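You operate a simulated robot arm through the tools that you are given. There is no shell and no other tool. Be economical: measure what you need, move in short steps, check, and stop when the job is done.

You run a simulated two-armed robot. Do the job below in one go: nothing can be reset, and whatever is moved stays where it is left.

Task
Take the lid off the tea tin and lay it down on the worktop by the spoon pot.
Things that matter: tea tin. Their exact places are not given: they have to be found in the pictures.

It is judged by the outcome, as a careful person would: the job done as asked, and still so three seconds after it is handed in. It fails if anything else is knocked over, pushed out of place, dropped, spilled or broken. Lids that push on must go on centred and level and be pressed home; caps that screw on are set level and turned clockwise until they are tight.

Robot
Two 7-joint arms with two-finger parallel grippers on one trunk, on a base that drives. Base frame: it is fixed to the floor where the robot stands at the start and does not move with it; the origin is under the middle of the robot, x ahead of it, y to its left, z up. Units: mm, rad, N and s.
The left shoulder is at the start at [60, 143, 965], the right one opposite. With the tool pointing down near the work surface each hand reaches from about 300 to 720 mm from the robot's upright axis, wherever it stands, measured 20 degrees to its own side. Payload 1.57 kg a hand.
Tool frame (each hand has its own): the origin (TCP) lies between the finger pads and is the grasp point; the fingertips stand 30 mm ahead of it; z points along the fingers, y is the line along which they close. The gripper opens to 110 mm. The fingers are 24 mm wide and 12 mm thick; the gripper's body (48 by 112 mm) begins 78 mm behind the TCP.
Orientation is told as [roll, pitch, yaw] about the base's x, y, z axes, in that order, counted from this pose: with the fingers straight down and closing along the base's y, the tool's x points along the base's -x, its y along +y and its z along -z.

Tools
- The arms move only by the tool jog_arm. It takes "left_moves", "right_moves" or both (then of equal length, played together; a hand with none holds still); each is a list of rows, each a list of 7 numbers: the turn, a rotation vector about the base's x, y, z in units of 180 degrees (1.0 is 180 degrees), then the shift along the base's x, y, z in units of 500 mm (1.0 is 500 mm), then the finger opening in mm, from 0 to 110. In form: [[wx, wy, wz, dx, dy, dz, fingers], ...]. A call has 1 to 20 rows; each row is the pose to reach, as a shift and turn from the pose commanded when the call began. A call with a number of a shift or a turn outside -1 to 1 is refused whole. A row lasts 0.2 s, in which the tool goes at most 50 mm and 0.15 rad; a call with a longer step from one row to the next is refused whole, and so is a gripper value outside its range. A pose out of reach is approached as far as the arm can. The call stops where the force on the tool passes 40 N (or 10 N more than at its start, if that is more) or the arm is blocked; 0.2 s more then pass. Each finger travels about 45 mm/s and halts on what it meets, pressing with about 28 N; the grip force reading is that of the motor and also rises with nothing between the fingers. The clock runs only during rows and for 0.2 s after the last one: add rows that repeat a pose to give the fingers time. The reply holds the time, the measured pose of the TCP, the force on the tool along the base axes, the opening and the grip force, in the units named above and with some noise.
- Cameras (640 x 400 px; columns grow to the right, rows downward): "scene" is now at [42.3, 20.9, 1569.5]; the picture's right is [0.14, -0.99, 0.00], its down [-0.69, -0.10, -0.72] and it looks along [0.71, 0.10, -0.70] (base axes); focal length 281 px, centre (320, 200). "left" rides on the left gripper at [70, -16, -141] in its tool frame; the picture's right is [0.23, 0.97, 0.00], its down [-0.86, 0.20, -0.48] and it looks along [-0.47, 0.11, 0.88] (tool axes); focal length 222 px, centre (320, 200). "right" rides on the right gripper at [70, 16, -141] in its tool frame; the picture's right is [-0.23, 0.97, 0.00], its down [-0.86, -0.20, -0.48] and it looks along [-0.47, -0.11, 0.88] (tool axes); focal length 222 px, centre (320, 200).
- get_image(camera): a new picture of that camera. The clock stands still meanwhile.
- lift_body(by): slides the trunk up (or, below 0, down) by that many mm; the arms and the scene camera ride with it, the base frame stays. It gives what a move gives, with no picture.
- roll_base(legs): drives the robot by 1 to 6 legs, each [ahead, left, turn to the left] in mm, mm and rad, along the robot's own axes; the way and the turn of a leg run together, so that a leg with both is an arc; at most 1500 mm and 3.142 rad a leg. The arms and the cameras ride along, it lands a little off, and it stops where it bumps. It gives what a move gives.
- head_to(pan, tilt): turns the head with the scene camera to pan (to the left, within 1.501 rad either way) and tilt (down, from -0.506 to 1.204), counted from straight ahead of the robot. It gives what a move gives.
- pixel_to_xyz(camera, pixels): there is no depth. For up to 12 entries [column, row, z] of the newest picture of that camera ("zoom" is the newest enlarged one), the place [x, y] in the base frame at which the ray of that pixel passes the height z, good to about 2 mm, but the place of the scene camera against the robot may be out by one fixed shift of up to 25 mm in any direction. The clock stands still meanwhile.
- zoom(camera, box): a new picture of the part [left, top, right, bottom] of that camera's present view, enlarged. The clock stands still meanwhile.
- sign_off(): hands the job in; it is judged then, once.

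Work in short steps. Measure before you move; look again where a grasp or a placing could have gone wrong, and mend it. You have 80 turns and 62 pictures in all, those below and enlarged ones among them. Open the grippers and draw the arms clear of the work before you hand the job in, unless the task says otherwise; then end with one line.

The tools are called by a JSON object that holds its "fn" and its "kwargs". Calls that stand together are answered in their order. jog_arm: Moves the arms, as the interface text tells. Its arguments: {"type":"object","properties":{"left_moves":{"type":"array","items":{"type":"array","items":{"type":"number"}}},"right_moves":{"type":"array","items":{"type":"array","items":{"type":"number"}}}},"required":[]} The other tools are called the same way: lift_body (by) slides the trunk up or down; roll_base (legs) drives the base; head_to (pan, tilt) turns the head that bears the scene camera; get_image (camera) takes a picture; pixel_to_xyz (camera, pixels) gives the place at which the rays of pixels pass given heights; zoom (camera, box) takes an enlarged picture of a part of a camera's view; sign_off () hands the job in.

At the start:

```text
time: 0.0
left_eef_pos: [411.8, 300.3, 1128.6]
left_tool_rot: [0.001, -0.001, 0.001]
left_ft_force: [0.2, -0.7, 0.4]
left_gripper_width: 109.9
left_gripper_force: 0.0
right_eef_pos: [533.7, -198.8, 1128.2]
right_tool_rot: [-0.001, 0.001, 0.0]
right_ft_force: [-0.1, 0.2, -0.1]
right_gripper_width: 109.9
right_gripper_force: 0.1
trunk travel left (down, up): [-564.0, 26.0]
robot x, y, heading: [-1.1, 1.7, -0.002]
head pan, tilt: [0.14, 0.773]
```

scene: 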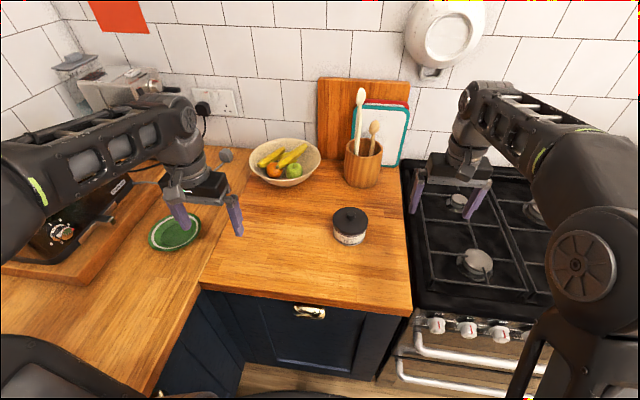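
right: 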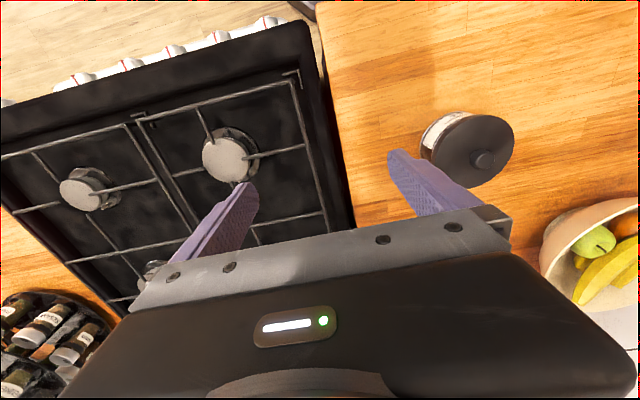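
left: 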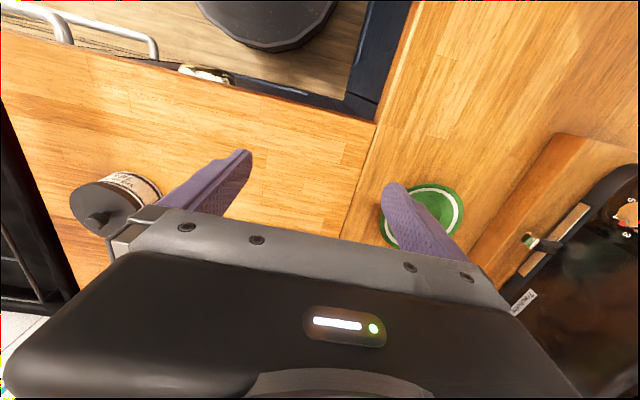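

The tin with the black knobbed lid is at scene pixel (350,225). I zoom in on it and measure from the scene and right cameras.

{"fn": "zoom", "kwargs": {"camera": "scene", "box": [300, 130, 420, 260]}}

{"fn": "zoom", "kwargs": {"camera": "right", "box": [380, 80, 560, 220]}}

{"fn": "pixel_to_xyz", "kwargs": {"camera": "right", "pixels": [[483, 158, 975], [468, 150, 965], [515, 150, 965], [421, 148, 910], [430, 130, 910]]}}

{"fn": "pixel_to_xyz", "kwargs": {"camera": "left", "pixels": [[97, 219, 975], [105, 210, 965], [160, 190, 910]]}}

{"fn": "pixel_to_xyz", "kwargs": {"camera": "scene", "pixels": [[350, 213, 975], [350, 220, 965], [348, 245, 910], [362, 186, 910], [410, 270, 910], [335, 220, 965], [367, 220, 965]]}}

```text
3.08 times, centred on (360, 195) of scene
```

zoom: 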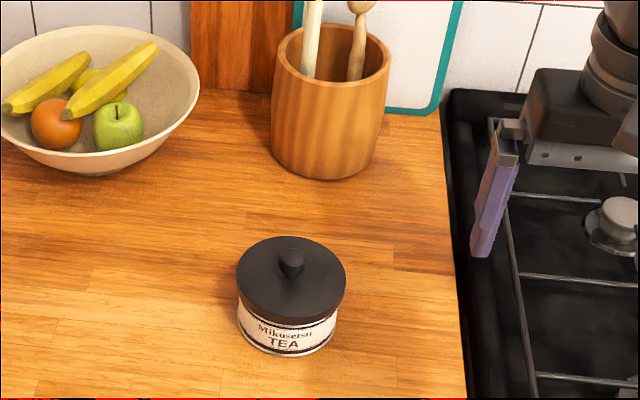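

```text
2.86 times, centred on (470, 150) of right
```

zoom: 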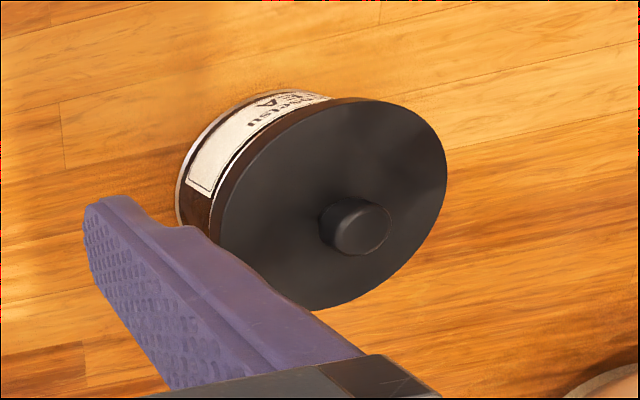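

```text
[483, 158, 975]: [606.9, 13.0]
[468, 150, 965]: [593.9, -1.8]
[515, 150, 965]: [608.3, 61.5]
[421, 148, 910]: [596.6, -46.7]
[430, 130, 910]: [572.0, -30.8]
```

```text
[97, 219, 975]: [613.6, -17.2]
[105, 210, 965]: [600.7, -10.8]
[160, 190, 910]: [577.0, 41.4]
```

```text
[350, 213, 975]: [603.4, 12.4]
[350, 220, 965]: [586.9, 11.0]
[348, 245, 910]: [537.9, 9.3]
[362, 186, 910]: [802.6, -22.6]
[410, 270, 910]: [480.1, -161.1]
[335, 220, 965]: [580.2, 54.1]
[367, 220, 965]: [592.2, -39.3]
```

The left and right rays to the knob cross at about (598, 1, 993). That puts the scene camera off by roughly (+12, -11). I move the right hand over the knob, staying high, and look.

{"fn": "jog_arm", "kwargs": {"right_moves": [[0, 0, 0, 0.021, 0.067, 0, 80], [0, 0, 0, 0.043, 0.133, 0, 70], [0, 0, 0, 0.064, 0.2, 0, 60], [0, 0, 0, 0.086, 0.266, 0, 60], [0, 0, 0, 0.107, 0.333, 0, 60], [0, 0, 0, 0.1286, 0.3996, 0, 60], [0, 0, 0, 0.1286, 0.3996, 0, 60]]}}

{"fn": "get_image", "kwargs": {"camera": "right"}}

{"fn": "get_image", "kwargs": {"camera": "left"}}

```text
time: 1.6
left_eef_pos: [412.2, 298.8, 1126.9]
left_tool_rot: [0.001, 0.0, -0.001]
left_ft_force: [-0.4, -0.9, -0.2]
left_gripper_width: 110.0
left_gripper_force: 0.1
right_eef_pos: [543.6, -88.6, 1157.9]
right_tool_rot: [0.014, -0.078, -0.007]
right_ft_force: [0.0, 1.0, -0.6]
right_gripper_width: 60.2
right_gripper_force: 0.1
right hand out of reach, approached as far as the arm can: row 2, 3, 4, 5, 6, 7
trunk travel left (down, up): [-564.0, 26.0]
robot x, y, heading: [0.6, -2.4, -0.001]
head pan, tilt: [0.14, 0.773]
```

```text
56 pictures are left
```

right: 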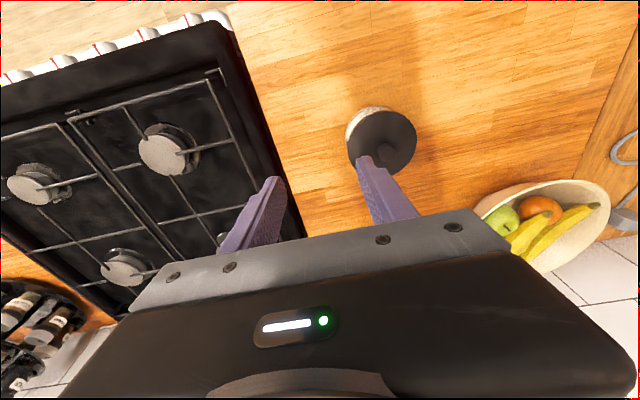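

```text
55 pictures are left
```

left: 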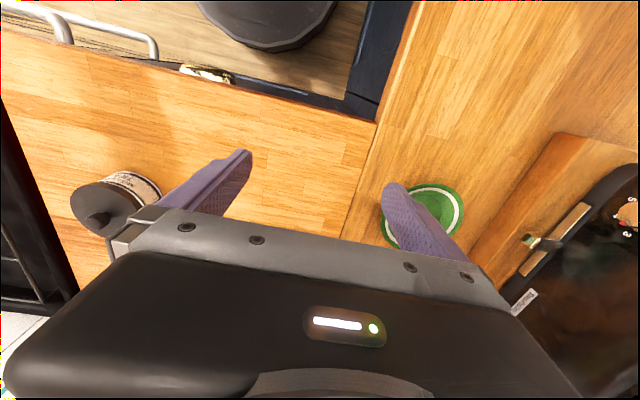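

The right arm runs out of reach this far across. Before driving I tilt the head down to see the gap between the robot and the counter.

{"fn": "head_to", "kwargs": {"pan": 0.0, "tilt": 1.204}}

{"fn": "get_image", "kwargs": {"camera": "scene"}}

{"fn": "pixel_to_xyz", "kwargs": {"camera": "left", "pixels": [[270, 92, 910], [370, 122, 910], [270, 50, 300], [270, 50, 100], [270, 50, 600]]}}

```text
time: 2.5
left_eef_pos: [412.6, 298.3, 1128.5]
left_tool_rot: [0.0, 0.0, -0.001]
left_ft_force: [0.1, 0.2, 0.2]
left_gripper_width: 110.0
left_gripper_force: 0.0
right_eef_pos: [543.2, -87.3, 1158.5]
right_tool_rot: [0.011, -0.079, -0.007]
right_ft_force: [0.3, 0.5, -0.1]
right_gripper_width: 59.9
right_gripper_force: 0.0
trunk travel left (down, up): [-564.0, 26.0]
robot x, y, heading: [0.6, -0.9, 0.005]
head pan, tilt: [0.0, 1.201]
```

```text
54 pictures are left
```

scene: 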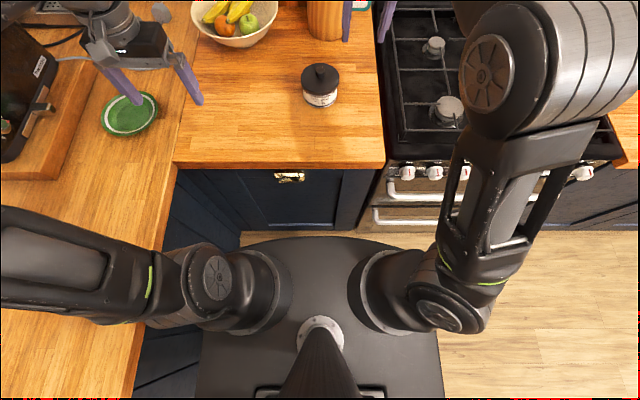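

```text
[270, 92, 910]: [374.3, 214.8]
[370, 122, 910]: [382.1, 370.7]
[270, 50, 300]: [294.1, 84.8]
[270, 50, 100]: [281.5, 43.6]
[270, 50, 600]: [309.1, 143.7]
```

The gap to the counter is about 90 mm. I measure the left cabinet, the deck edges and the oven handles to see whether turning right is safe. A right turn would put the tin in the left arm's good sector.

{"fn": "pixel_to_xyz", "kwargs": {"camera": "scene", "pixels": [[160, 250, 910], [130, 390, 910], [205, 335, 300], [200, 395, 300], [320, 237, 300], [440, 330, 300], [400, 262, 300], [280, 163, 910], [410, 222, 450], [420, 197, 780], [500, 172, 870], [240, 262, 300]]}}

```text
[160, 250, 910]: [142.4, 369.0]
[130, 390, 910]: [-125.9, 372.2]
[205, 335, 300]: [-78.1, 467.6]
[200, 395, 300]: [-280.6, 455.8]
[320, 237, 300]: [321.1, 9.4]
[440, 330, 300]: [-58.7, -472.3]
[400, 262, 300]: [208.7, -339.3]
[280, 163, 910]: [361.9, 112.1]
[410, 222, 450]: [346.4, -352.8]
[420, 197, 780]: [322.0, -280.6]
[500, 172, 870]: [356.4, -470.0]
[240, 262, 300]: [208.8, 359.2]
```

The deck sits close to the left cabinet, so I shift right first and then turn right with a small step ahead. This brings the left shoulder nearer the tin, with both hands held well above everything.

{"fn": "roll_base", "kwargs": {"legs": [[0, -110, 0], [20, 0, -0.3]]}}

{"fn": "head_to", "kwargs": {"pan": 0.3, "tilt": 0.8}}

{"fn": "get_image", "kwargs": {"camera": "scene"}}

{"fn": "get_image", "kwargs": {"camera": "left"}}

```text
time: 4.6
left_eef_pos: [501.5, 51.8, 1127.7]
left_tool_rot: [0.001, -0.003, -0.297]
left_ft_force: [-0.5, 0.0, 0.2]
left_gripper_width: 110.3
left_gripper_force: 0.1
right_eef_pos: [513.4, -357.2, 1158.9]
right_tool_rot: [0.013, -0.079, -0.305]
right_ft_force: [-0.1, -0.5, -0.3]
right_gripper_width: 60.2
right_gripper_force: 0.0
trunk travel left (down, up): [-564.0, 26.0]
robot x, y, heading: [21.2, -114.6, -0.297]
head pan, tilt: [0.0, 1.201]
```

```text
time: 5.5
left_eef_pos: [501.4, 53.4, 1127.5]
left_tool_rot: [0.001, -0.001, -0.299]
left_ft_force: [0.6, -0.8, -0.6]
left_gripper_width: 109.8
left_gripper_force: 0.1
right_eef_pos: [513.0, -355.7, 1159.6]
right_tool_rot: [0.011, -0.079, -0.306]
right_ft_force: [0.2, -0.2, 0.3]
right_gripper_width: 59.9
right_gripper_force: 0.1
trunk travel left (down, up): [-564.0, 26.0]
robot x, y, heading: [21.2, -112.3, -0.298]
head pan, tilt: [0.3, 0.799]
```

```text
53 pictures are left
```

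scene: 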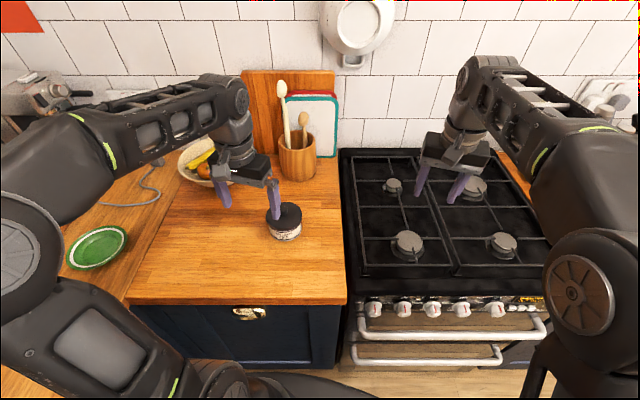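

```text
52 pictures are left
```

left: 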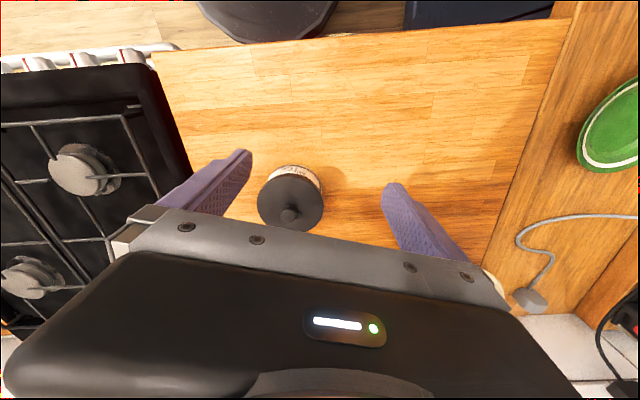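

The move went cleanly. Now I measure the knob and lid in the left camera to fix the grasp point.

{"fn": "zoom", "kwargs": {"camera": "left", "box": [240, 150, 340, 240]}}

{"fn": "pixel_to_xyz", "kwargs": {"camera": "left", "pixels": [[290, 215, 993], [257, 203, 975], [323, 203, 975], [291, 174, 975], [288, 231, 975]]}}

{"fn": "zoom", "kwargs": {"camera": "scene", "box": [230, 120, 350, 250]}}

```text
4.44 times, centred on (290, 195) of left
```

zoom: 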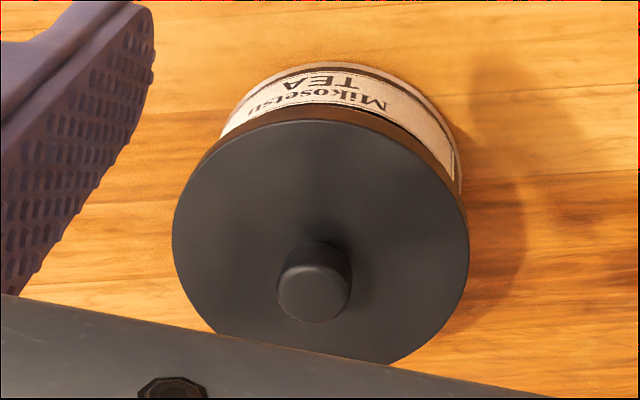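

```text
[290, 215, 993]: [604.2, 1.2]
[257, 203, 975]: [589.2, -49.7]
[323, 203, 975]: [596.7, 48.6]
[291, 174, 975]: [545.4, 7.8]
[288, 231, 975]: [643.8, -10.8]
```

```text
3.08 times, centred on (290, 185) of scene
```

zoom: 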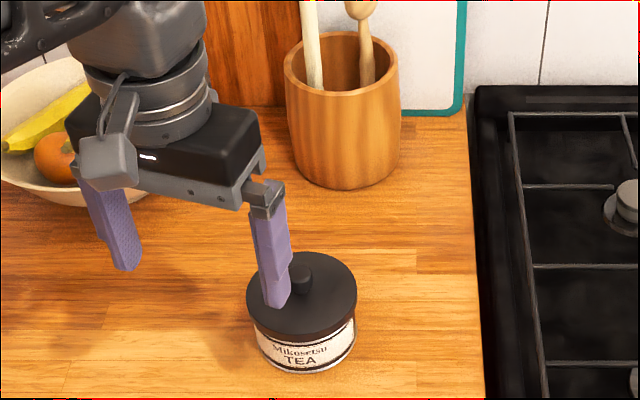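

The lid is about 98 mm across and the knob about 24 mm, centred near (598, 0). I move the left hand over it at the same height and narrow the fingers to 60 mm.

{"fn": "jog_arm", "kwargs": {"left_moves": [[0, 0, 0, 0.05, -0.028, 0, 90], [0, 0, 0, 0.1, -0.056, 0, 70], [0, 0, 0, 0.15, -0.084, 0, 60], [0, 0, 0, 0.193, -0.108, 0, 60], [0, 0, 0, 0.193, -0.108, -0.06, 60], [0, 0, 0, 0.193, -0.108, -0.12, 60], [0, 0, 0, 0.193, -0.108, -0.12, 60]]}}

{"fn": "get_image", "kwargs": {"camera": "left"}}

{"fn": "zoom", "kwargs": {"camera": "scene", "box": [230, 140, 340, 250]}}

```text
time: 7.1
left_eef_pos: [596.1, -0.6, 1065.3]
left_tool_rot: [-0.001, 0.0, -0.298]
left_ft_force: [0.3, 0.3, 0.6]
left_gripper_width: 60.2
left_gripper_force: 0.1
right_eef_pos: [513.3, -354.9, 1160.4]
right_tool_rot: [0.012, -0.079, -0.304]
right_ft_force: [-0.1, 0.2, -0.4]
right_gripper_width: 60.2
right_gripper_force: 0.1
trunk travel left (down, up): [-564.0, 26.0]
robot x, y, heading: [22.9, -110.4, -0.297]
head pan, tilt: [0.3, 0.799]
```

```text
49 pictures are left
```

left: 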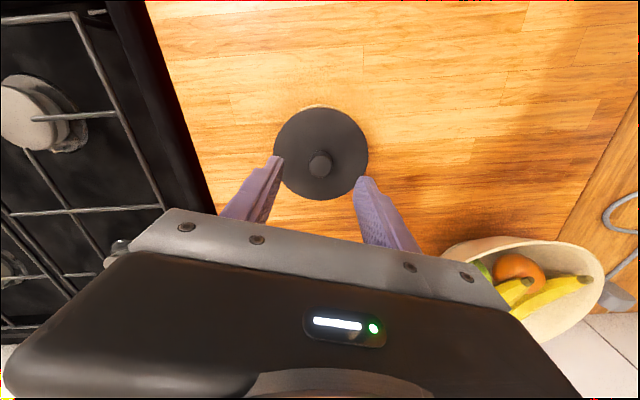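

```text
3.64 times, centred on (285, 195) of scene
```

zoom: 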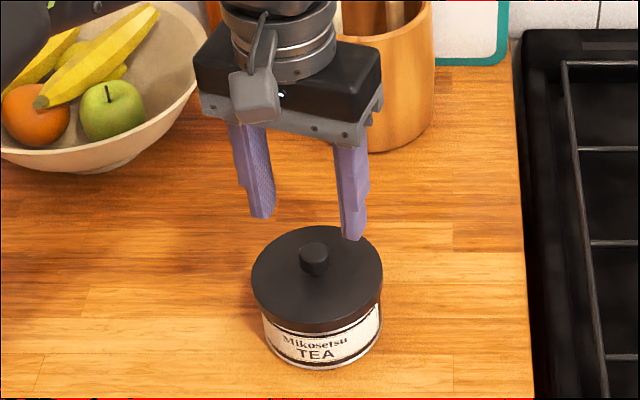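

I measure the knob and lid again from this nearer view.

{"fn": "pixel_to_xyz", "kwargs": {"camera": "left", "pixels": [[320, 167, 993], [320, 167, 1000], [320, 167, 985], [274, 153, 970], [369, 153, 970], [321, 106, 970], [321, 200, 970]]}}

{"fn": "zoom", "kwargs": {"camera": "left", "box": [260, 90, 380, 210]}}

```text
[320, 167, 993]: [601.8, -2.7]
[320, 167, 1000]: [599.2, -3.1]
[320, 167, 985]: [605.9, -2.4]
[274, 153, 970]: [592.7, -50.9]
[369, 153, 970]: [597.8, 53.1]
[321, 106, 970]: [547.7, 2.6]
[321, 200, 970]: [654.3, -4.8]
```

```text
3.33 times, centred on (320, 150) of left
```

zoom: 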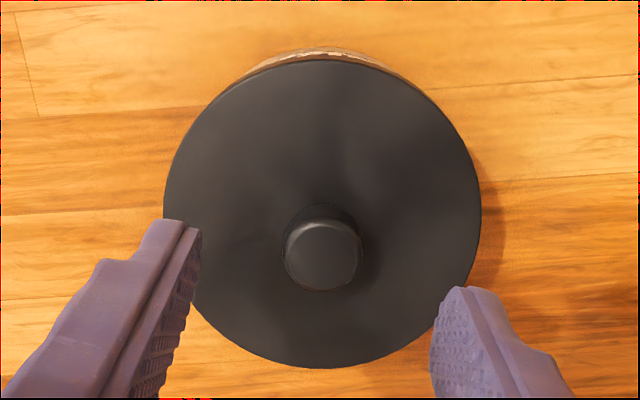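

The lid centre is about (598, -1). I lower the hand to TCP z about 1030 and look again.

{"fn": "jog_arm", "kwargs": {"left_moves": [[0, 0, 0, 0.004, 0, -0.02, 54], [0, 0, 0, 0.004, 0, -0.045, 50], [0, 0, 0, 0.004, 0, -0.07, 50], [0, 0, 0, 0.004, 0, -0.07, 50]]}}

{"fn": "zoom", "kwargs": {"camera": "left", "box": [220, 70, 420, 250]}}

{"fn": "zoom", "kwargs": {"camera": "scene", "box": [240, 170, 330, 250]}}

```text
time: 8.1
left_eef_pos: [600.0, -1.8, 1030.5]
left_tool_rot: [-0.001, 0.0, -0.298]
left_ft_force: [0.5, -0.2, -0.8]
left_gripper_width: 50.1
left_gripper_force: 0.1
right_eef_pos: [515.3, -356.0, 1158.5]
right_tool_rot: [0.013, -0.079, -0.305]
right_ft_force: [0.0, 0.1, 0.2]
right_gripper_width: 59.9
right_gripper_force: 0.2
trunk travel left (down, up): [-564.0, 26.0]
robot x, y, heading: [19.2, -114.3, -0.301]
head pan, tilt: [0.3, 0.799]
```

```text
2.22 times, centred on (320, 160) of left
```

zoom: 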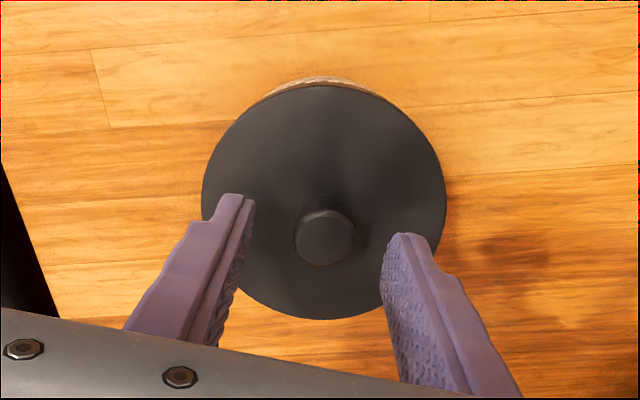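

```text
5.00 times, centred on (285, 210) of scene
```

zoom: 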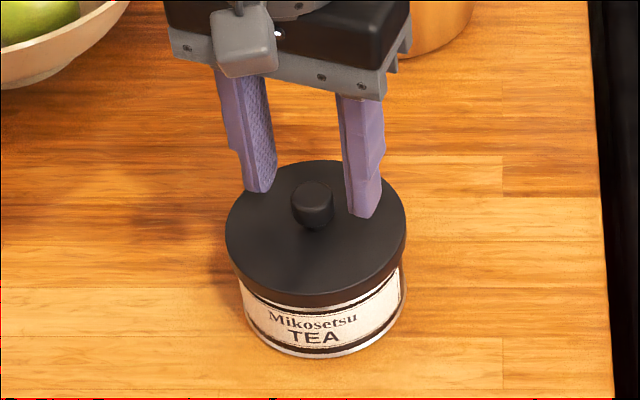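

The fingers straddle the knob well. I lower another 14 mm in small steps and check again.

{"fn": "jog_arm", "kwargs": {"left_moves": [[0, 0, 0, 0, 0, -0.01, 50], [0, 0, 0, 0, 0, -0.02, 50], [0, 0, 0, 0, 0, -0.028, 50], [0, 0, 0, 0, 0, -0.028, 50]]}}

{"fn": "zoom", "kwargs": {"camera": "left", "box": [220, 70, 420, 250]}}

{"fn": "zoom", "kwargs": {"camera": "scene", "box": [240, 170, 330, 250]}}

```text
time: 9.1
left_eef_pos: [599.2, -1.4, 1017.0]
left_tool_rot: [-0.002, 0.001, -0.299]
left_ft_force: [-0.4, 0.4, 0.2]
left_gripper_width: 50.2
left_gripper_force: 0.0
right_eef_pos: [514.7, -356.9, 1159.5]
right_tool_rot: [0.012, -0.078, -0.307]
right_ft_force: [0.5, 0.7, -0.1]
right_gripper_width: 59.7
right_gripper_force: 0.0
trunk travel left (down, up): [-564.0, 26.0]
robot x, y, heading: [24.0, -111.1, -0.301]
head pan, tilt: [0.3, 0.799]
```

```text
2.22 times, centred on (320, 160) of left
```

zoom: 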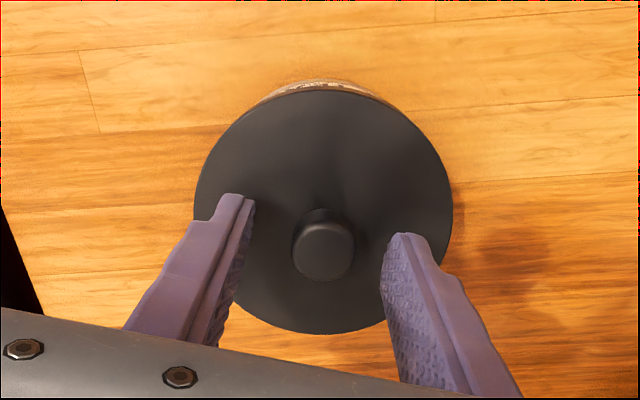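

```text
5.00 times, centred on (285, 210) of scene
```

zoom: 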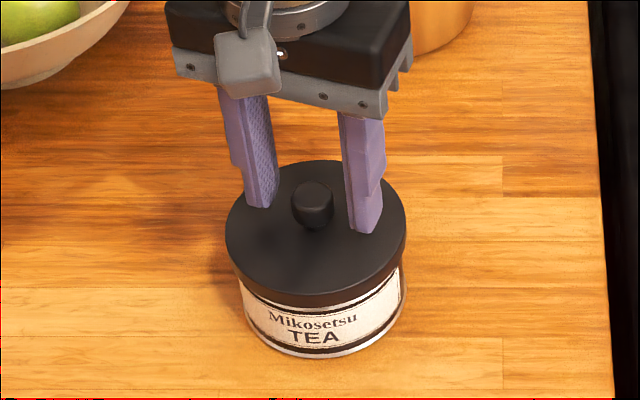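

No contact yet, with the tips at about z 987. I descend in 3 mm calls and watch the force.

{"fn": "jog_arm", "kwargs": {"left_moves": [[0, 0, 0, 0.003, 0, -0.003, 50], [0, 0, 0, 0.003, 0, -0.006, 50], [0, 0, 0, 0.003, 0, -0.006, 50]]}}

{"fn": "jog_arm", "kwargs": {"left_moves": [[0, 0, 0, 0, 0, -0.002, 50], [0, 0, 0, 0, 0, -0.004, 50], [0, 0, 0, 0, 0, -0.004, 50]]}}

{"fn": "zoom", "kwargs": {"camera": "scene", "box": [240, 170, 330, 250]}}

```text
time: 9.9
left_eef_pos: [601.1, -1.3, 1016.3]
left_tool_rot: [0.0, 0.0, -0.299]
left_ft_force: [-0.2, 0.4, -0.2]
left_gripper_width: 50.0
left_gripper_force: 0.0
right_eef_pos: [515.1, -356.1, 1159.7]
right_tool_rot: [0.014, -0.08, -0.307]
right_ft_force: [-1.0, -0.2, 0.5]
right_gripper_width: 60.1
right_gripper_force: 0.0
trunk travel left (down, up): [-564.0, 26.0]
robot x, y, heading: [18.7, -115.5, -0.298]
head pan, tilt: [0.3, 0.799]
```

```text
time: 10.7
left_eef_pos: [601.3, -2.1, 1014.0]
left_tool_rot: [0.001, 0.001, -0.298]
left_ft_force: [-0.4, -0.2, 1.0]
left_gripper_width: 50.2
left_gripper_force: 0.0
right_eef_pos: [514.6, -356.1, 1159.1]
right_tool_rot: [0.012, -0.079, -0.306]
right_ft_force: [-0.6, -0.1, -0.7]
right_gripper_width: 60.1
right_gripper_force: 0.0
trunk travel left (down, up): [-564.0, 26.0]
robot x, y, heading: [22.1, -110.9, -0.303]
head pan, tilt: [0.3, 0.799]
```

```text
5.00 times, centred on (285, 210) of scene
```

zoom: 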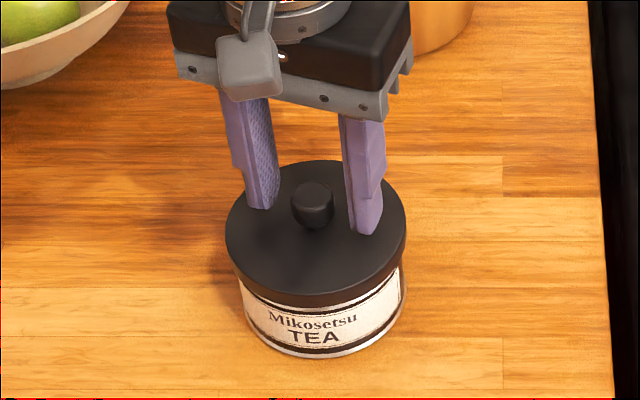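

The midpoint of the fingertips, near (313, 216), matches the base of the knob, so the tips are close to the lid plate. I go down 2 mm more and close on the knob.

{"fn": "jog_arm", "kwargs": {"left_moves": [[0, 0, 0, 0, 0, -0.004, 50], [0, 0, 0, 0, 0, -0.004, 40], [0, 0, 0, 0, 0, -0.004, 30], [0, 0, 0, 0, 0, -0.004, 20], [0, 0, 0, 0, 0, -0.004, 12], [0, 0, 0, 0, 0, -0.004, 8], [0, 0, 0, 0, 0, -0.004, 8]]}}

{"fn": "zoom", "kwargs": {"camera": "scene", "box": [240, 170, 330, 250]}}

```text
time: 12.3
left_eef_pos: [601.3, -0.9, 1012.6]
left_tool_rot: [0.0, 0.0, -0.298]
left_ft_force: [-0.2, 0.2, 0.2]
left_gripper_width: 21.8
left_gripper_force: 28.1
right_eef_pos: [513.7, -355.9, 1159.8]
right_tool_rot: [0.012, -0.079, -0.306]
right_ft_force: [0.2, -0.1, -0.9]
right_gripper_width: 59.9
right_gripper_force: 0.1
trunk travel left (down, up): [-564.0, 26.0]
robot x, y, heading: [19.5, -108.3, -0.295]
head pan, tilt: [0.3, 0.799]
```

```text
5.00 times, centred on (285, 210) of scene
```

zoom: 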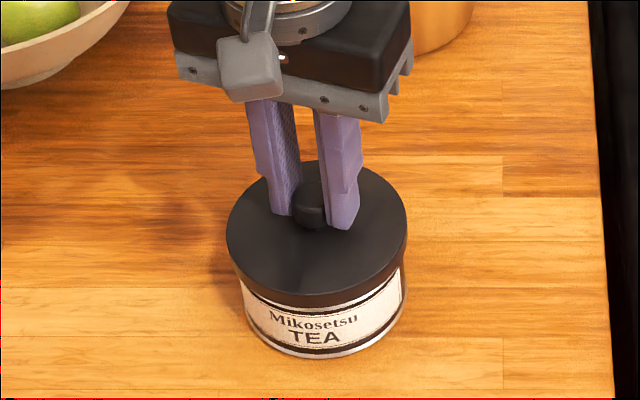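

The knob is gripped at 21.8 mm and 28 N. I lift gently by 12 mm and see whether the tin stays behind.

{"fn": "jog_arm", "kwargs": {"left_moves": [[0, 0, 0, 0, 0, 0.004, 8], [0, 0, 0, 0, 0, 0.008, 8], [0, 0, 0, 0, 0, 0.014, 8], [0, 0, 0, 0, 0, 0.02, 8], [0, 0, 0, 0, 0, 0.024, 8]]}}

{"fn": "zoom", "kwargs": {"camera": "scene", "box": [240, 170, 330, 250]}}

```text
time: 13.5
left_eef_pos: [601.5, -0.4, 1023.2]
left_tool_rot: [0.001, 0.002, -0.299]
left_ft_force: [-0.1, 0.7, -1.4]
left_gripper_width: 21.7
left_gripper_force: 27.6
right_eef_pos: [513.9, -355.3, 1159.1]
right_tool_rot: [0.012, -0.079, -0.304]
right_ft_force: [0.1, -0.5, 0.2]
right_gripper_width: 60.1
right_gripper_force: 0.1
trunk travel left (down, up): [-564.0, 26.0]
robot x, y, heading: [17.3, -112.8, -0.302]
head pan, tilt: [0.3, 0.799]
```

```text
5.00 times, centred on (285, 210) of scene
```

zoom: 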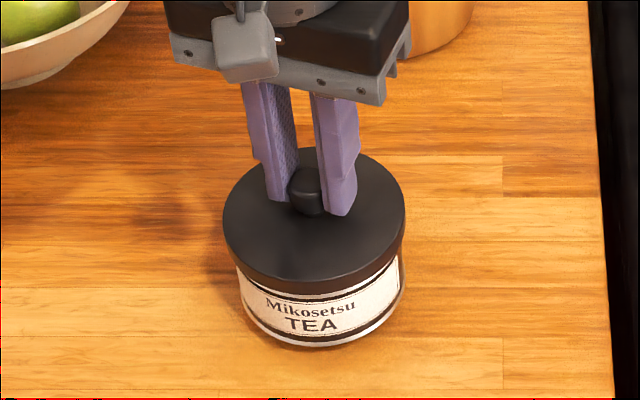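

The tin came up with the lid, because its label moved up too. So the lid is a push fit and the right hand must hold the body. I set the tin back down and keep the left grip to steady it. I also give the right hand a small test move to see where its commanded pose stands.

{"fn": "jog_arm", "kwargs": {"left_moves": [[0, 0, 0, 0, 0, -0.006, 8], [0, 0, 0, 0, 0, -0.012, 8], [0, 0, 0, 0, 0, -0.018, 8], [0, 0, 0, 0, 0, -0.023, 8], [0, 0, 0, 0, 0, -0.023, 8]]}}

{"fn": "jog_arm", "kwargs": {"right_moves": [[0, 0, 0.03, -0.02, 0, 0, 80], [0, 0, 0.06, -0.04, 0, 0, 110], [0, 0, 0.06, -0.04, 0, 0, 110]]}}

{"fn": "zoom", "kwargs": {"camera": "scene", "box": [240, 170, 330, 250]}}

```text
time: 14.7
left_eef_pos: [601.8, -0.6, 1012.3]
left_tool_rot: [-0.002, -0.001, -0.298]
left_ft_force: [-0.4, 0.9, -0.1]
left_gripper_width: 21.9
left_gripper_force: 27.6
right_eef_pos: [514.1, -355.0, 1159.7]
right_tool_rot: [0.013, -0.079, -0.305]
right_ft_force: [0.1, -0.4, 0.1]
right_gripper_width: 60.0
right_gripper_force: 0.1
trunk travel left (down, up): [-564.0, 26.0]
robot x, y, heading: [19.9, -107.6, -0.299]
head pan, tilt: [0.3, 0.799]
```

```text
time: 15.5
left_eef_pos: [601.4, -0.4, 1012.7]
left_tool_rot: [0.0, 0.0, -0.298]
left_ft_force: [-0.8, 0.2, -1.2]
left_gripper_width: 21.9
left_gripper_force: 28.5
right_eef_pos: [494.3, -355.7, 1158.8]
right_tool_rot: [0.013, -0.079, -0.116]
right_ft_force: [-0.7, -1.1, 0.2]
right_gripper_width: 110.0
right_gripper_force: 0.2
trunk travel left (down, up): [-564.0, 26.0]
robot x, y, heading: [20.1, -110.3, -0.297]
head pan, tilt: [0.3, 0.799]
```

```text
5.00 times, centred on (285, 210) of scene
```

zoom: 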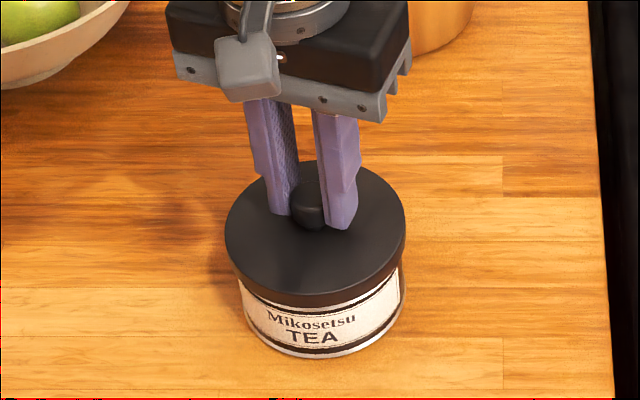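

The commanded pose follows the actual one. My plan is to grip the tin body with the right hand, tool tilted 35° below horizontal, coming from the front right (yaw about 0.5). First I yaw and travel at safe height.

{"fn": "jog_arm", "kwargs": {"right_moves": [[0, 0, 0.033, -0.011, 0.08, -0.01, 110], [0, 0, 0.066, -0.023, 0.16, -0.02, 110], [0, 0, 0.098, -0.034, 0.24, -0.04, 110], [0, 0, 0.131, -0.045, 0.32, -0.06, 110], [0, 0, 0.164, -0.057, 0.4, -0.08, 110], [0, 0, 0.196, -0.068, 0.46, -0.1, 110], [0, 0, 0.196, -0.068, 0.46, -0.1, 110]]}}

{"fn": "get_image", "kwargs": {"camera": "scene"}}

```text
time: 17.1
left_eef_pos: [602.4, -0.5, 1014.0]
left_tool_rot: [0.001, -0.001, -0.299]
left_ft_force: [-0.1, -0.2, -0.9]
left_gripper_width: 21.7
left_gripper_force: 28.5
right_eef_pos: [458.0, -123.9, 1108.3]
right_tool_rot: [0.012, -0.078, 0.501]
right_ft_force: [0.8, -0.2, -0.3]
right_gripper_width: 109.9
right_gripper_force: 0.1
trunk travel left (down, up): [-564.0, 26.0]
robot x, y, heading: [20.5, -109.8, -0.297]
head pan, tilt: [0.3, 0.799]
```

```text
38 pictures are left
```

scene: 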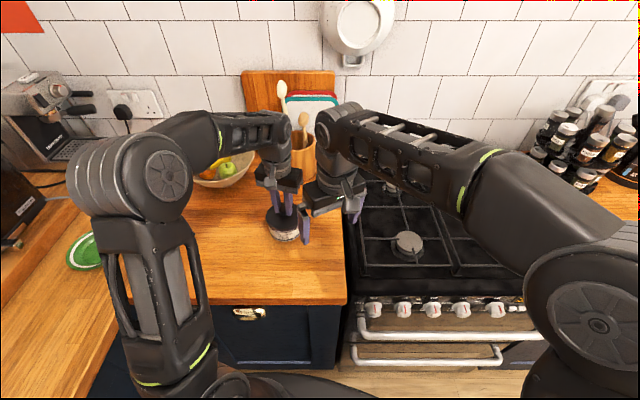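

Both arms are clear of each other. Now I pitch the right tool up by 0.88 rad about the horizontal axis across its heading.

{"fn": "jog_arm", "kwargs": {"right_moves": [[0.0192, -0.0351, 0, 0, 0, 0, 110], [0.0383, -0.0703, 0, 0, 0, 0, 110], [0.0575, -0.1054, 0, 0, 0, 0, 110], [0.0766, -0.1405, 0, 0, 0, 0, 110], [0.0958, -0.1756, 0, 0, 0, 0, 110], [0.1149, -0.2108, 0, 0, 0, 0, 110], [0.1341, -0.2459, 0, 0, 0, 0, 110], [0.1341, -0.2459, 0, 0, 0, 0, 110]]}}

{"fn": "get_image", "kwargs": {"camera": "scene"}}

{"fn": "get_image", "kwargs": {"camera": "right"}}

```text
time: 18.9
left_eef_pos: [601.7, -0.8, 1012.4]
left_tool_rot: [0.001, 0.0, -0.3]
left_ft_force: [-0.6, 0.0, -1.5]
left_gripper_width: 22.0
left_gripper_force: 27.6
right_eef_pos: [461.8, -129.1, 1110.2]
right_tool_rot: [-0.002, -0.934, 0.499]
right_ft_force: [0.1, -0.8, -0.5]
right_gripper_width: 110.1
right_gripper_force: 0.0
right hand out of reach, approached as far as the arm can: row 7, 8
trunk travel left (down, up): [-564.0, 26.0]
robot x, y, heading: [17.1, -110.6, -0.294]
head pan, tilt: [0.3, 0.799]
```

```text
37 pictures are left
```

scene: 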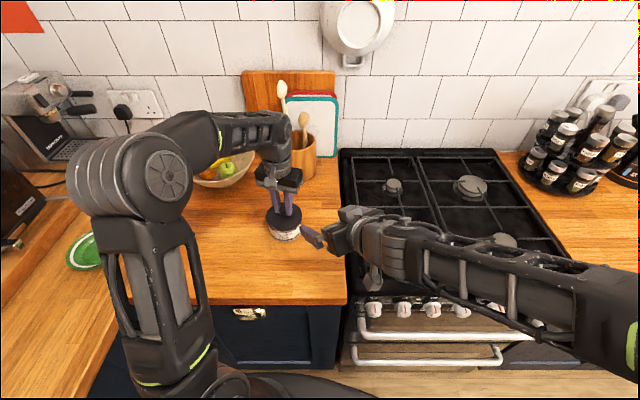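

```text
36 pictures are left
```

right: 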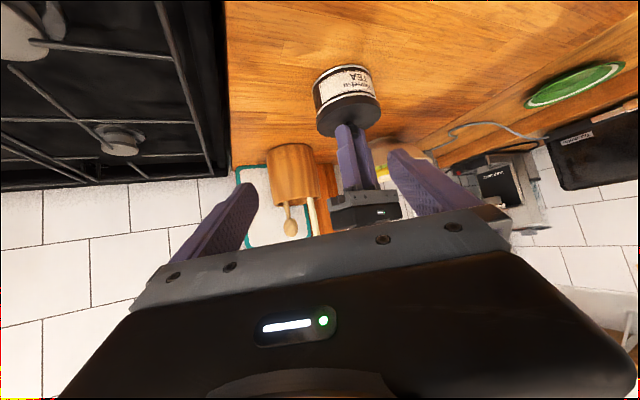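

The tool is now at 36.5° below horizontal, and the right camera sees the tin between the fingers. I move onto the approach line, about 130 mm back from the grasp.

{"fn": "jog_arm", "kwargs": {"right_moves": [[0, 0, 0, 0.015, 0.034, -0.045, 110], [0, 0, 0, 0.03, 0.068, -0.09, 110], [0, 0, 0, 0.045, 0.102, -0.135, 110], [0, 0, 0, 0.06, 0.137, -0.18, 110], [0, 0, 0, 0.06, 0.137, -0.18, 110]]}}

{"fn": "get_image", "kwargs": {"camera": "right"}}

{"fn": "zoom", "kwargs": {"camera": "scene", "box": [220, 150, 400, 270]}}

```text
time: 20.1
left_eef_pos: [601.0, -0.4, 1012.1]
left_tool_rot: [0.001, -0.001, -0.298]
left_ft_force: [-1.6, 0.1, 0.6]
left_gripper_width: 22.0
left_gripper_force: 27.7
right_eef_pos: [489.9, -56.9, 1020.9]
right_tool_rot: [0.014, -0.958, 0.5]
right_ft_force: [0.1, 0.0, 0.5]
right_gripper_width: 110.0
right_gripper_force: 0.1
trunk travel left (down, up): [-564.0, 26.0]
robot x, y, heading: [22.7, -114.3, -0.298]
head pan, tilt: [0.3, 0.799]
```

```text
35 pictures are left
```

right: 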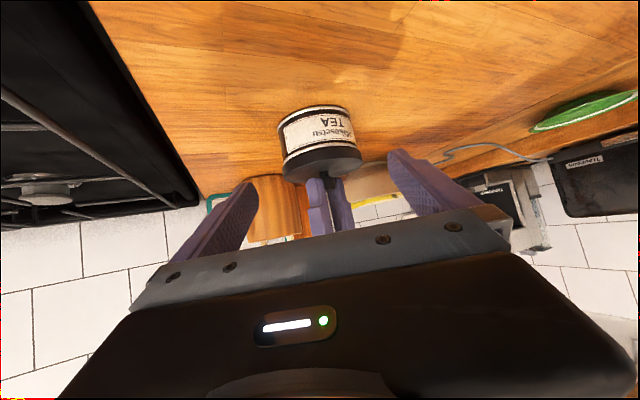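

```text
3.33 times, centred on (310, 210) of scene
```

zoom: 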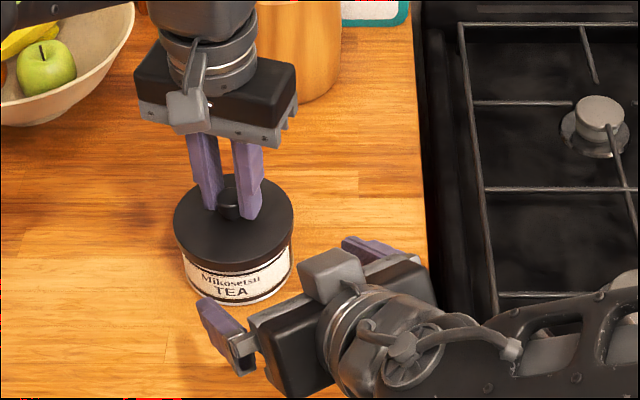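

The predicted lid column is 324 and I see 323, so the tin axis at (601, -1) is confirmed. The hand is 4 mm off to the side. I go half way along the line, correcting that, and look.

{"fn": "jog_arm", "kwargs": {"right_moves": [[0, 0, 0, 0.031, 0.012, -0.026, 110], [0, 0, 0, 0.064, 0.027, -0.052, 110], [0, 0, 0, 0.098, 0.046, -0.078, 110], [0, 0, 0, 0.098, 0.046, -0.078, 110]]}}

{"fn": "get_image", "kwargs": {"camera": "right"}}

{"fn": "zoom", "kwargs": {"camera": "scene", "box": [230, 160, 370, 260]}}

```text
time: 21.1
left_eef_pos: [602.5, -0.1, 1013.4]
left_tool_rot: [-0.001, -0.001, -0.298]
left_ft_force: [0.2, 0.7, 0.3]
left_gripper_width: 22.0
left_gripper_force: 28.3
right_eef_pos: [538.9, -34.5, 981.1]
right_tool_rot: [0.012, -0.959, 0.5]
right_ft_force: [0.4, 0.5, 0.2]
right_gripper_width: 110.3
right_gripper_force: 0.1
trunk travel left (down, up): [-564.0, 26.0]
robot x, y, heading: [21.1, -111.9, -0.3]
head pan, tilt: [0.3, 0.799]
```

```text
33 pictures are left
```

right: 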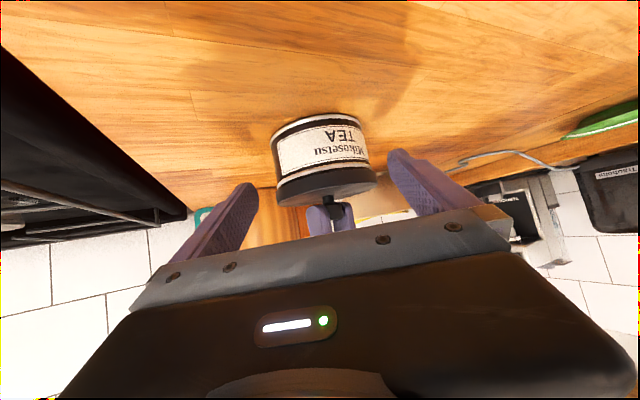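

```text
4.00 times, centred on (300, 210) of scene
```

zoom: 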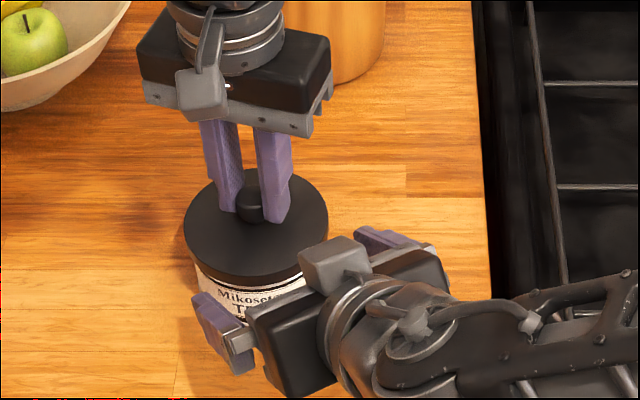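

Alignment is good, with a lateral error under 2 mm. I advance the last 45 mm with the fingers open, down to TCP z about 943.

{"fn": "jog_arm", "kwargs": {"right_moves": [[0, 0, 0, 0.023, 0.011, -0.02, 110], [0, 0, 0, 0.046, 0.023, -0.04, 110], [0, 0, 0, 0.068, 0.035, -0.058, 110], [0, 0, 0, 0.09, 0.047, -0.074, 110], [0, 0, 0, 0.09, 0.047, -0.074, 110]]}}

{"fn": "get_image", "kwargs": {"camera": "right"}}

{"fn": "zoom", "kwargs": {"camera": "scene", "box": [230, 160, 370, 260]}}

```text
time: 22.3
left_eef_pos: [602.3, -1.1, 1012.9]
left_tool_rot: [0.001, 0.0, -0.299]
left_ft_force: [-0.8, 0.6, -1.3]
left_gripper_width: 21.7
left_gripper_force: 27.7
right_eef_pos: [586.5, -11.8, 945.2]
right_tool_rot: [0.012, -0.958, 0.499]
right_ft_force: [0.2, -0.8, 0.1]
right_gripper_width: 109.8
right_gripper_force: 0.0
trunk travel left (down, up): [-564.0, 26.0]
robot x, y, heading: [20.8, -111.4, -0.296]
head pan, tilt: [0.3, 0.799]
```

```text
31 pictures are left
```

right: 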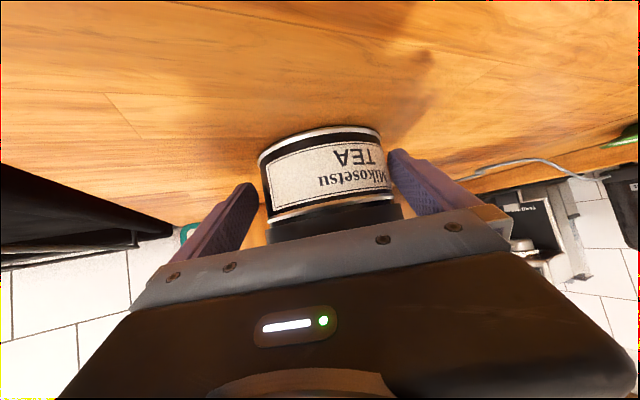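

```text
4.00 times, centred on (300, 210) of scene
```

zoom: 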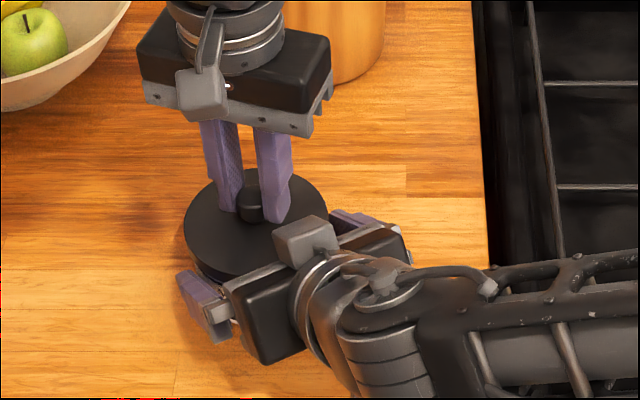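

The fingers straddle the tin body, with its silver rim and the lid above them. I drop 3 mm and close on the body.

{"fn": "jog_arm", "kwargs": {"right_moves": [[0, 0, 0, 0, 0, -0.005, 110], [0, 0, 0, 0, 0, -0.005, 104], [0, 0, 0, 0, 0, -0.005, 98], [0, 0, 0, 0, 0, -0.005, 92], [0, 0, 0, 0, 0, -0.005, 86], [0, 0, 0, 0, 0, -0.005, 80], [0, 0, 0, 0, 0, -0.005, 80]]}}

{"fn": "get_image", "kwargs": {"camera": "right"}}

```text
time: 23.9
left_eef_pos: [602.8, -0.1, 1013.1]
left_tool_rot: [-0.001, -0.001, -0.298]
left_ft_force: [4.6, -3.5, -0.8]
left_gripper_width: 21.9
left_gripper_force: 27.9
right_eef_pos: [584.9, -11.1, 942.9]
right_tool_rot: [0.011, -0.958, 0.5]
right_ft_force: [-4.6, 2.6, -0.3]
right_gripper_width: 92.0
right_gripper_force: 27.9
trunk travel left (down, up): [-564.0, 26.0]
robot x, y, heading: [16.6, -112.9, -0.294]
head pan, tilt: [0.3, 0.799]
```

```text
29 pictures are left
```

right: 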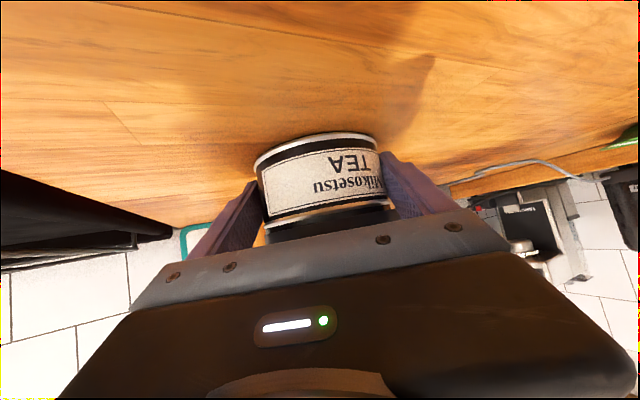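

The right hand holds the body at 92 mm. I pull the lid straight up slowly with the left.

{"fn": "jog_arm", "kwargs": {"left_moves": [[0, 0, 0, 0, 0, 0.003, 8], [0, 0, 0, 0, 0, 0.006, 8], [0, 0, 0, 0, 0, 0.01, 8], [0, 0, 0, 0, 0, 0.015, 8], [0, 0, 0, 0, 0, 0.02, 8], [0, 0, 0, 0, 0, 0.03, 8], [0, 0, 0, 0, 0, 0.04, 8]]}}

{"fn": "zoom", "kwargs": {"camera": "scene", "box": [230, 160, 370, 260]}}

{"fn": "get_image", "kwargs": {"camera": "right"}}

```text
time: 25.5
left_eef_pos: [600.3, -2.4, 1033.5]
left_tool_rot: [0.0, -0.001, -0.297]
left_ft_force: [0.5, -0.1, -0.1]
left_gripper_width: 21.9
left_gripper_force: 27.6
right_eef_pos: [585.7, -12.6, 942.4]
right_tool_rot: [0.01, -0.959, 0.498]
right_ft_force: [0.8, -1.8, 3.0]
right_gripper_width: 89.6
right_gripper_force: 27.6
trunk travel left (down, up): [-564.0, 26.0]
robot x, y, heading: [17.8, -108.9, -0.299]
head pan, tilt: [0.3, 0.799]
```

```text
4.00 times, centred on (300, 210) of scene
```

zoom: 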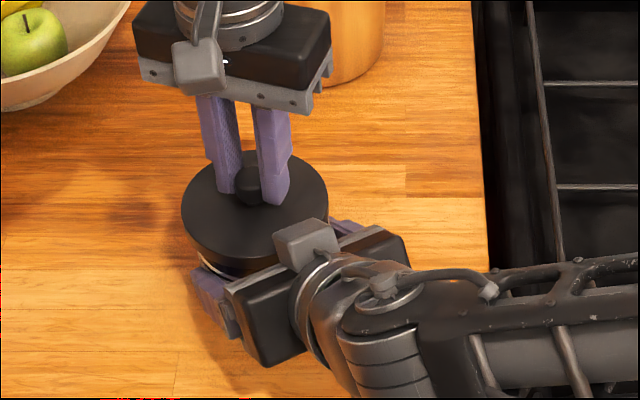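

```text
27 pictures are left
```

right: 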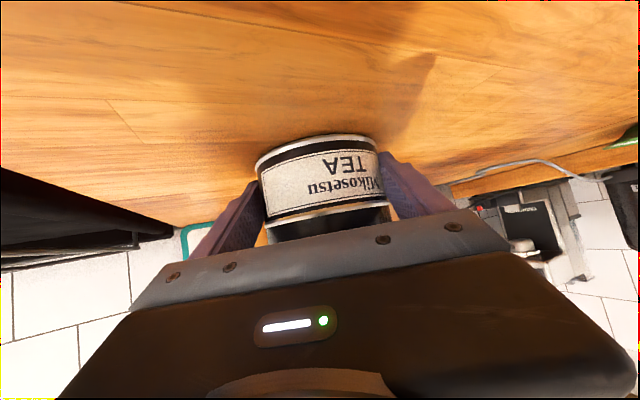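

The lid appears to have come away: the left force is back near zero and the tin body stayed put. I raise it another 60 mm and check.

{"fn": "jog_arm", "kwargs": {"left_moves": [[0, 0, 0, 0, 0, 0.03, 8], [0, 0, 0, 0, 0, 0.06, 8], [0, 0, 0, 0, 0, 0.09, 8], [0, 0, 0, 0, 0, 0.12, 8], [0, 0, 0, 0, 0, 0.12, 8]]}}

{"fn": "get_image", "kwargs": {"camera": "scene"}}

{"fn": "get_image", "kwargs": {"camera": "right"}}

```text
time: 26.7
left_eef_pos: [601.4, -3.1, 1092.9]
left_tool_rot: [0.0, 0.001, -0.299]
left_ft_force: [0.2, 0.2, -0.3]
left_gripper_width: 21.9
left_gripper_force: 28.1
right_eef_pos: [585.8, -10.4, 942.6]
right_tool_rot: [0.014, -0.959, 0.498]
right_ft_force: [1.0, -1.3, 2.3]
right_gripper_width: 89.5
right_gripper_force: 27.9
trunk travel left (down, up): [-564.0, 26.0]
robot x, y, heading: [19.6, -111.2, -0.298]
head pan, tilt: [0.3, 0.799]
```

```text
26 pictures are left
```

scene: 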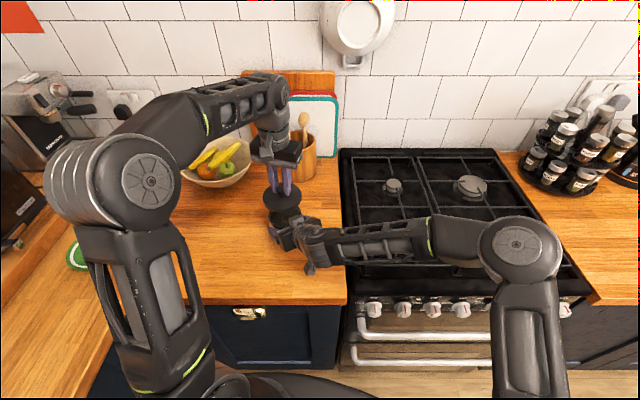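

```text
25 pictures are left
```

right: 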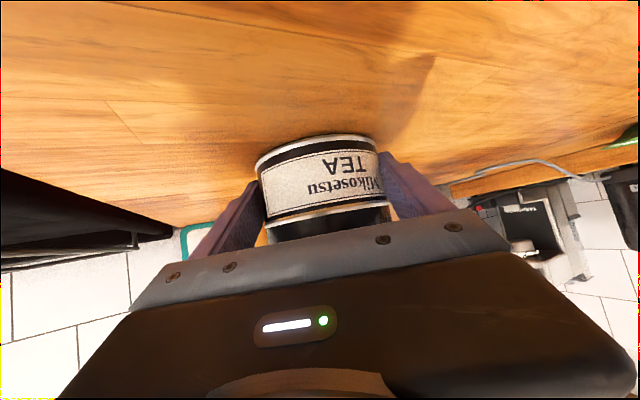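

The lid is free. I open the right gripper and back out along the approach line, leaving the tin standing.

{"fn": "jog_arm", "kwargs": {"right_moves": [[0, 0, 0, 0, 0, 0, 94], [0, 0, 0, 0, 0, 0, 100], [0, 0, 0, 0, 0, 0, 105], [0, 0, 0, 0, 0, 0, 110], [0, 0, 0, 0, 0, 0, 110], [0, 0, 0, -0.03, -0.0165, 0.025, 110], [0, 0, 0, -0.065, -0.0355, 0.052, 110], [0, 0, 0, -0.13, -0.071, 0.104, 110], [0, 0, 0, -0.19, -0.104, 0.152, 110], [0, 0, 0, -0.25, -0.15, 0.2, 110], [0, 0, 0, -0.25, -0.23, 0.25, 110]]}}

{"fn": "get_image", "kwargs": {"camera": "scene"}}

{"fn": "get_image", "kwargs": {"camera": "left"}}

{"fn": "zoom", "kwargs": {"camera": "scene", "box": [220, 130, 360, 250]}}

```text
time: 29.1
left_eef_pos: [600.3, -2.6, 1093.5]
left_tool_rot: [0.0, -0.001, -0.298]
left_ft_force: [0.8, -0.5, -1.0]
left_gripper_width: 22.0
left_gripper_force: 28.0
right_eef_pos: [462.8, -127.8, 1067.9]
right_tool_rot: [0.013, -0.958, 0.501]
right_ft_force: [0.3, -0.2, -0.3]
right_gripper_width: 110.1
right_gripper_force: 0.0
trunk travel left (down, up): [-564.0, 26.0]
robot x, y, heading: [18.3, -109.6, -0.299]
head pan, tilt: [0.3, 0.799]
```

```text
24 pictures are left
```

scene: 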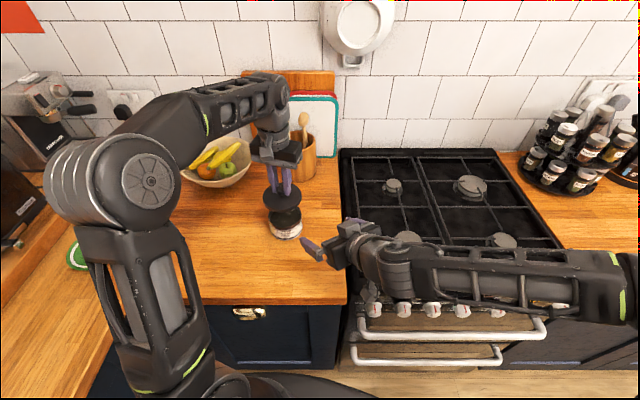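

```text
23 pictures are left
```

left: 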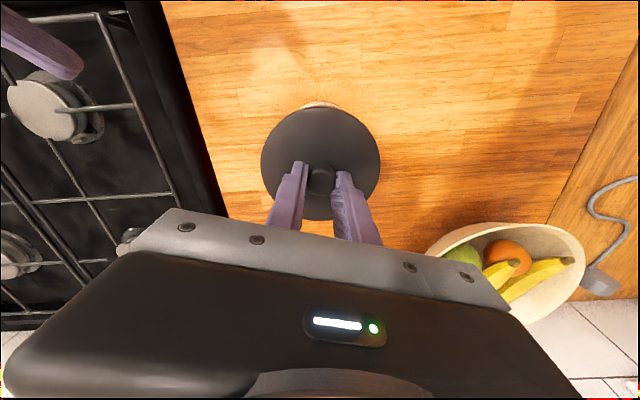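

```text
3.33 times, centred on (290, 190) of scene
```

zoom: 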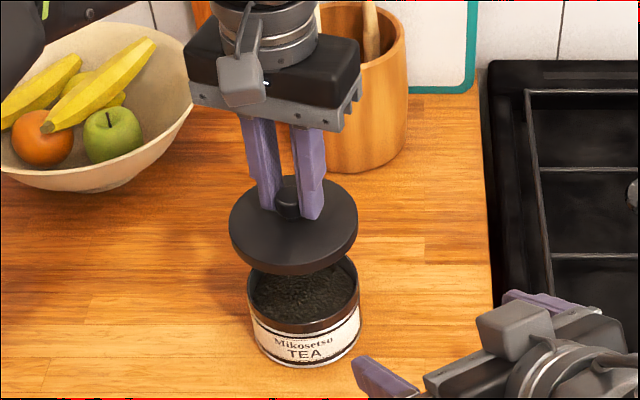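

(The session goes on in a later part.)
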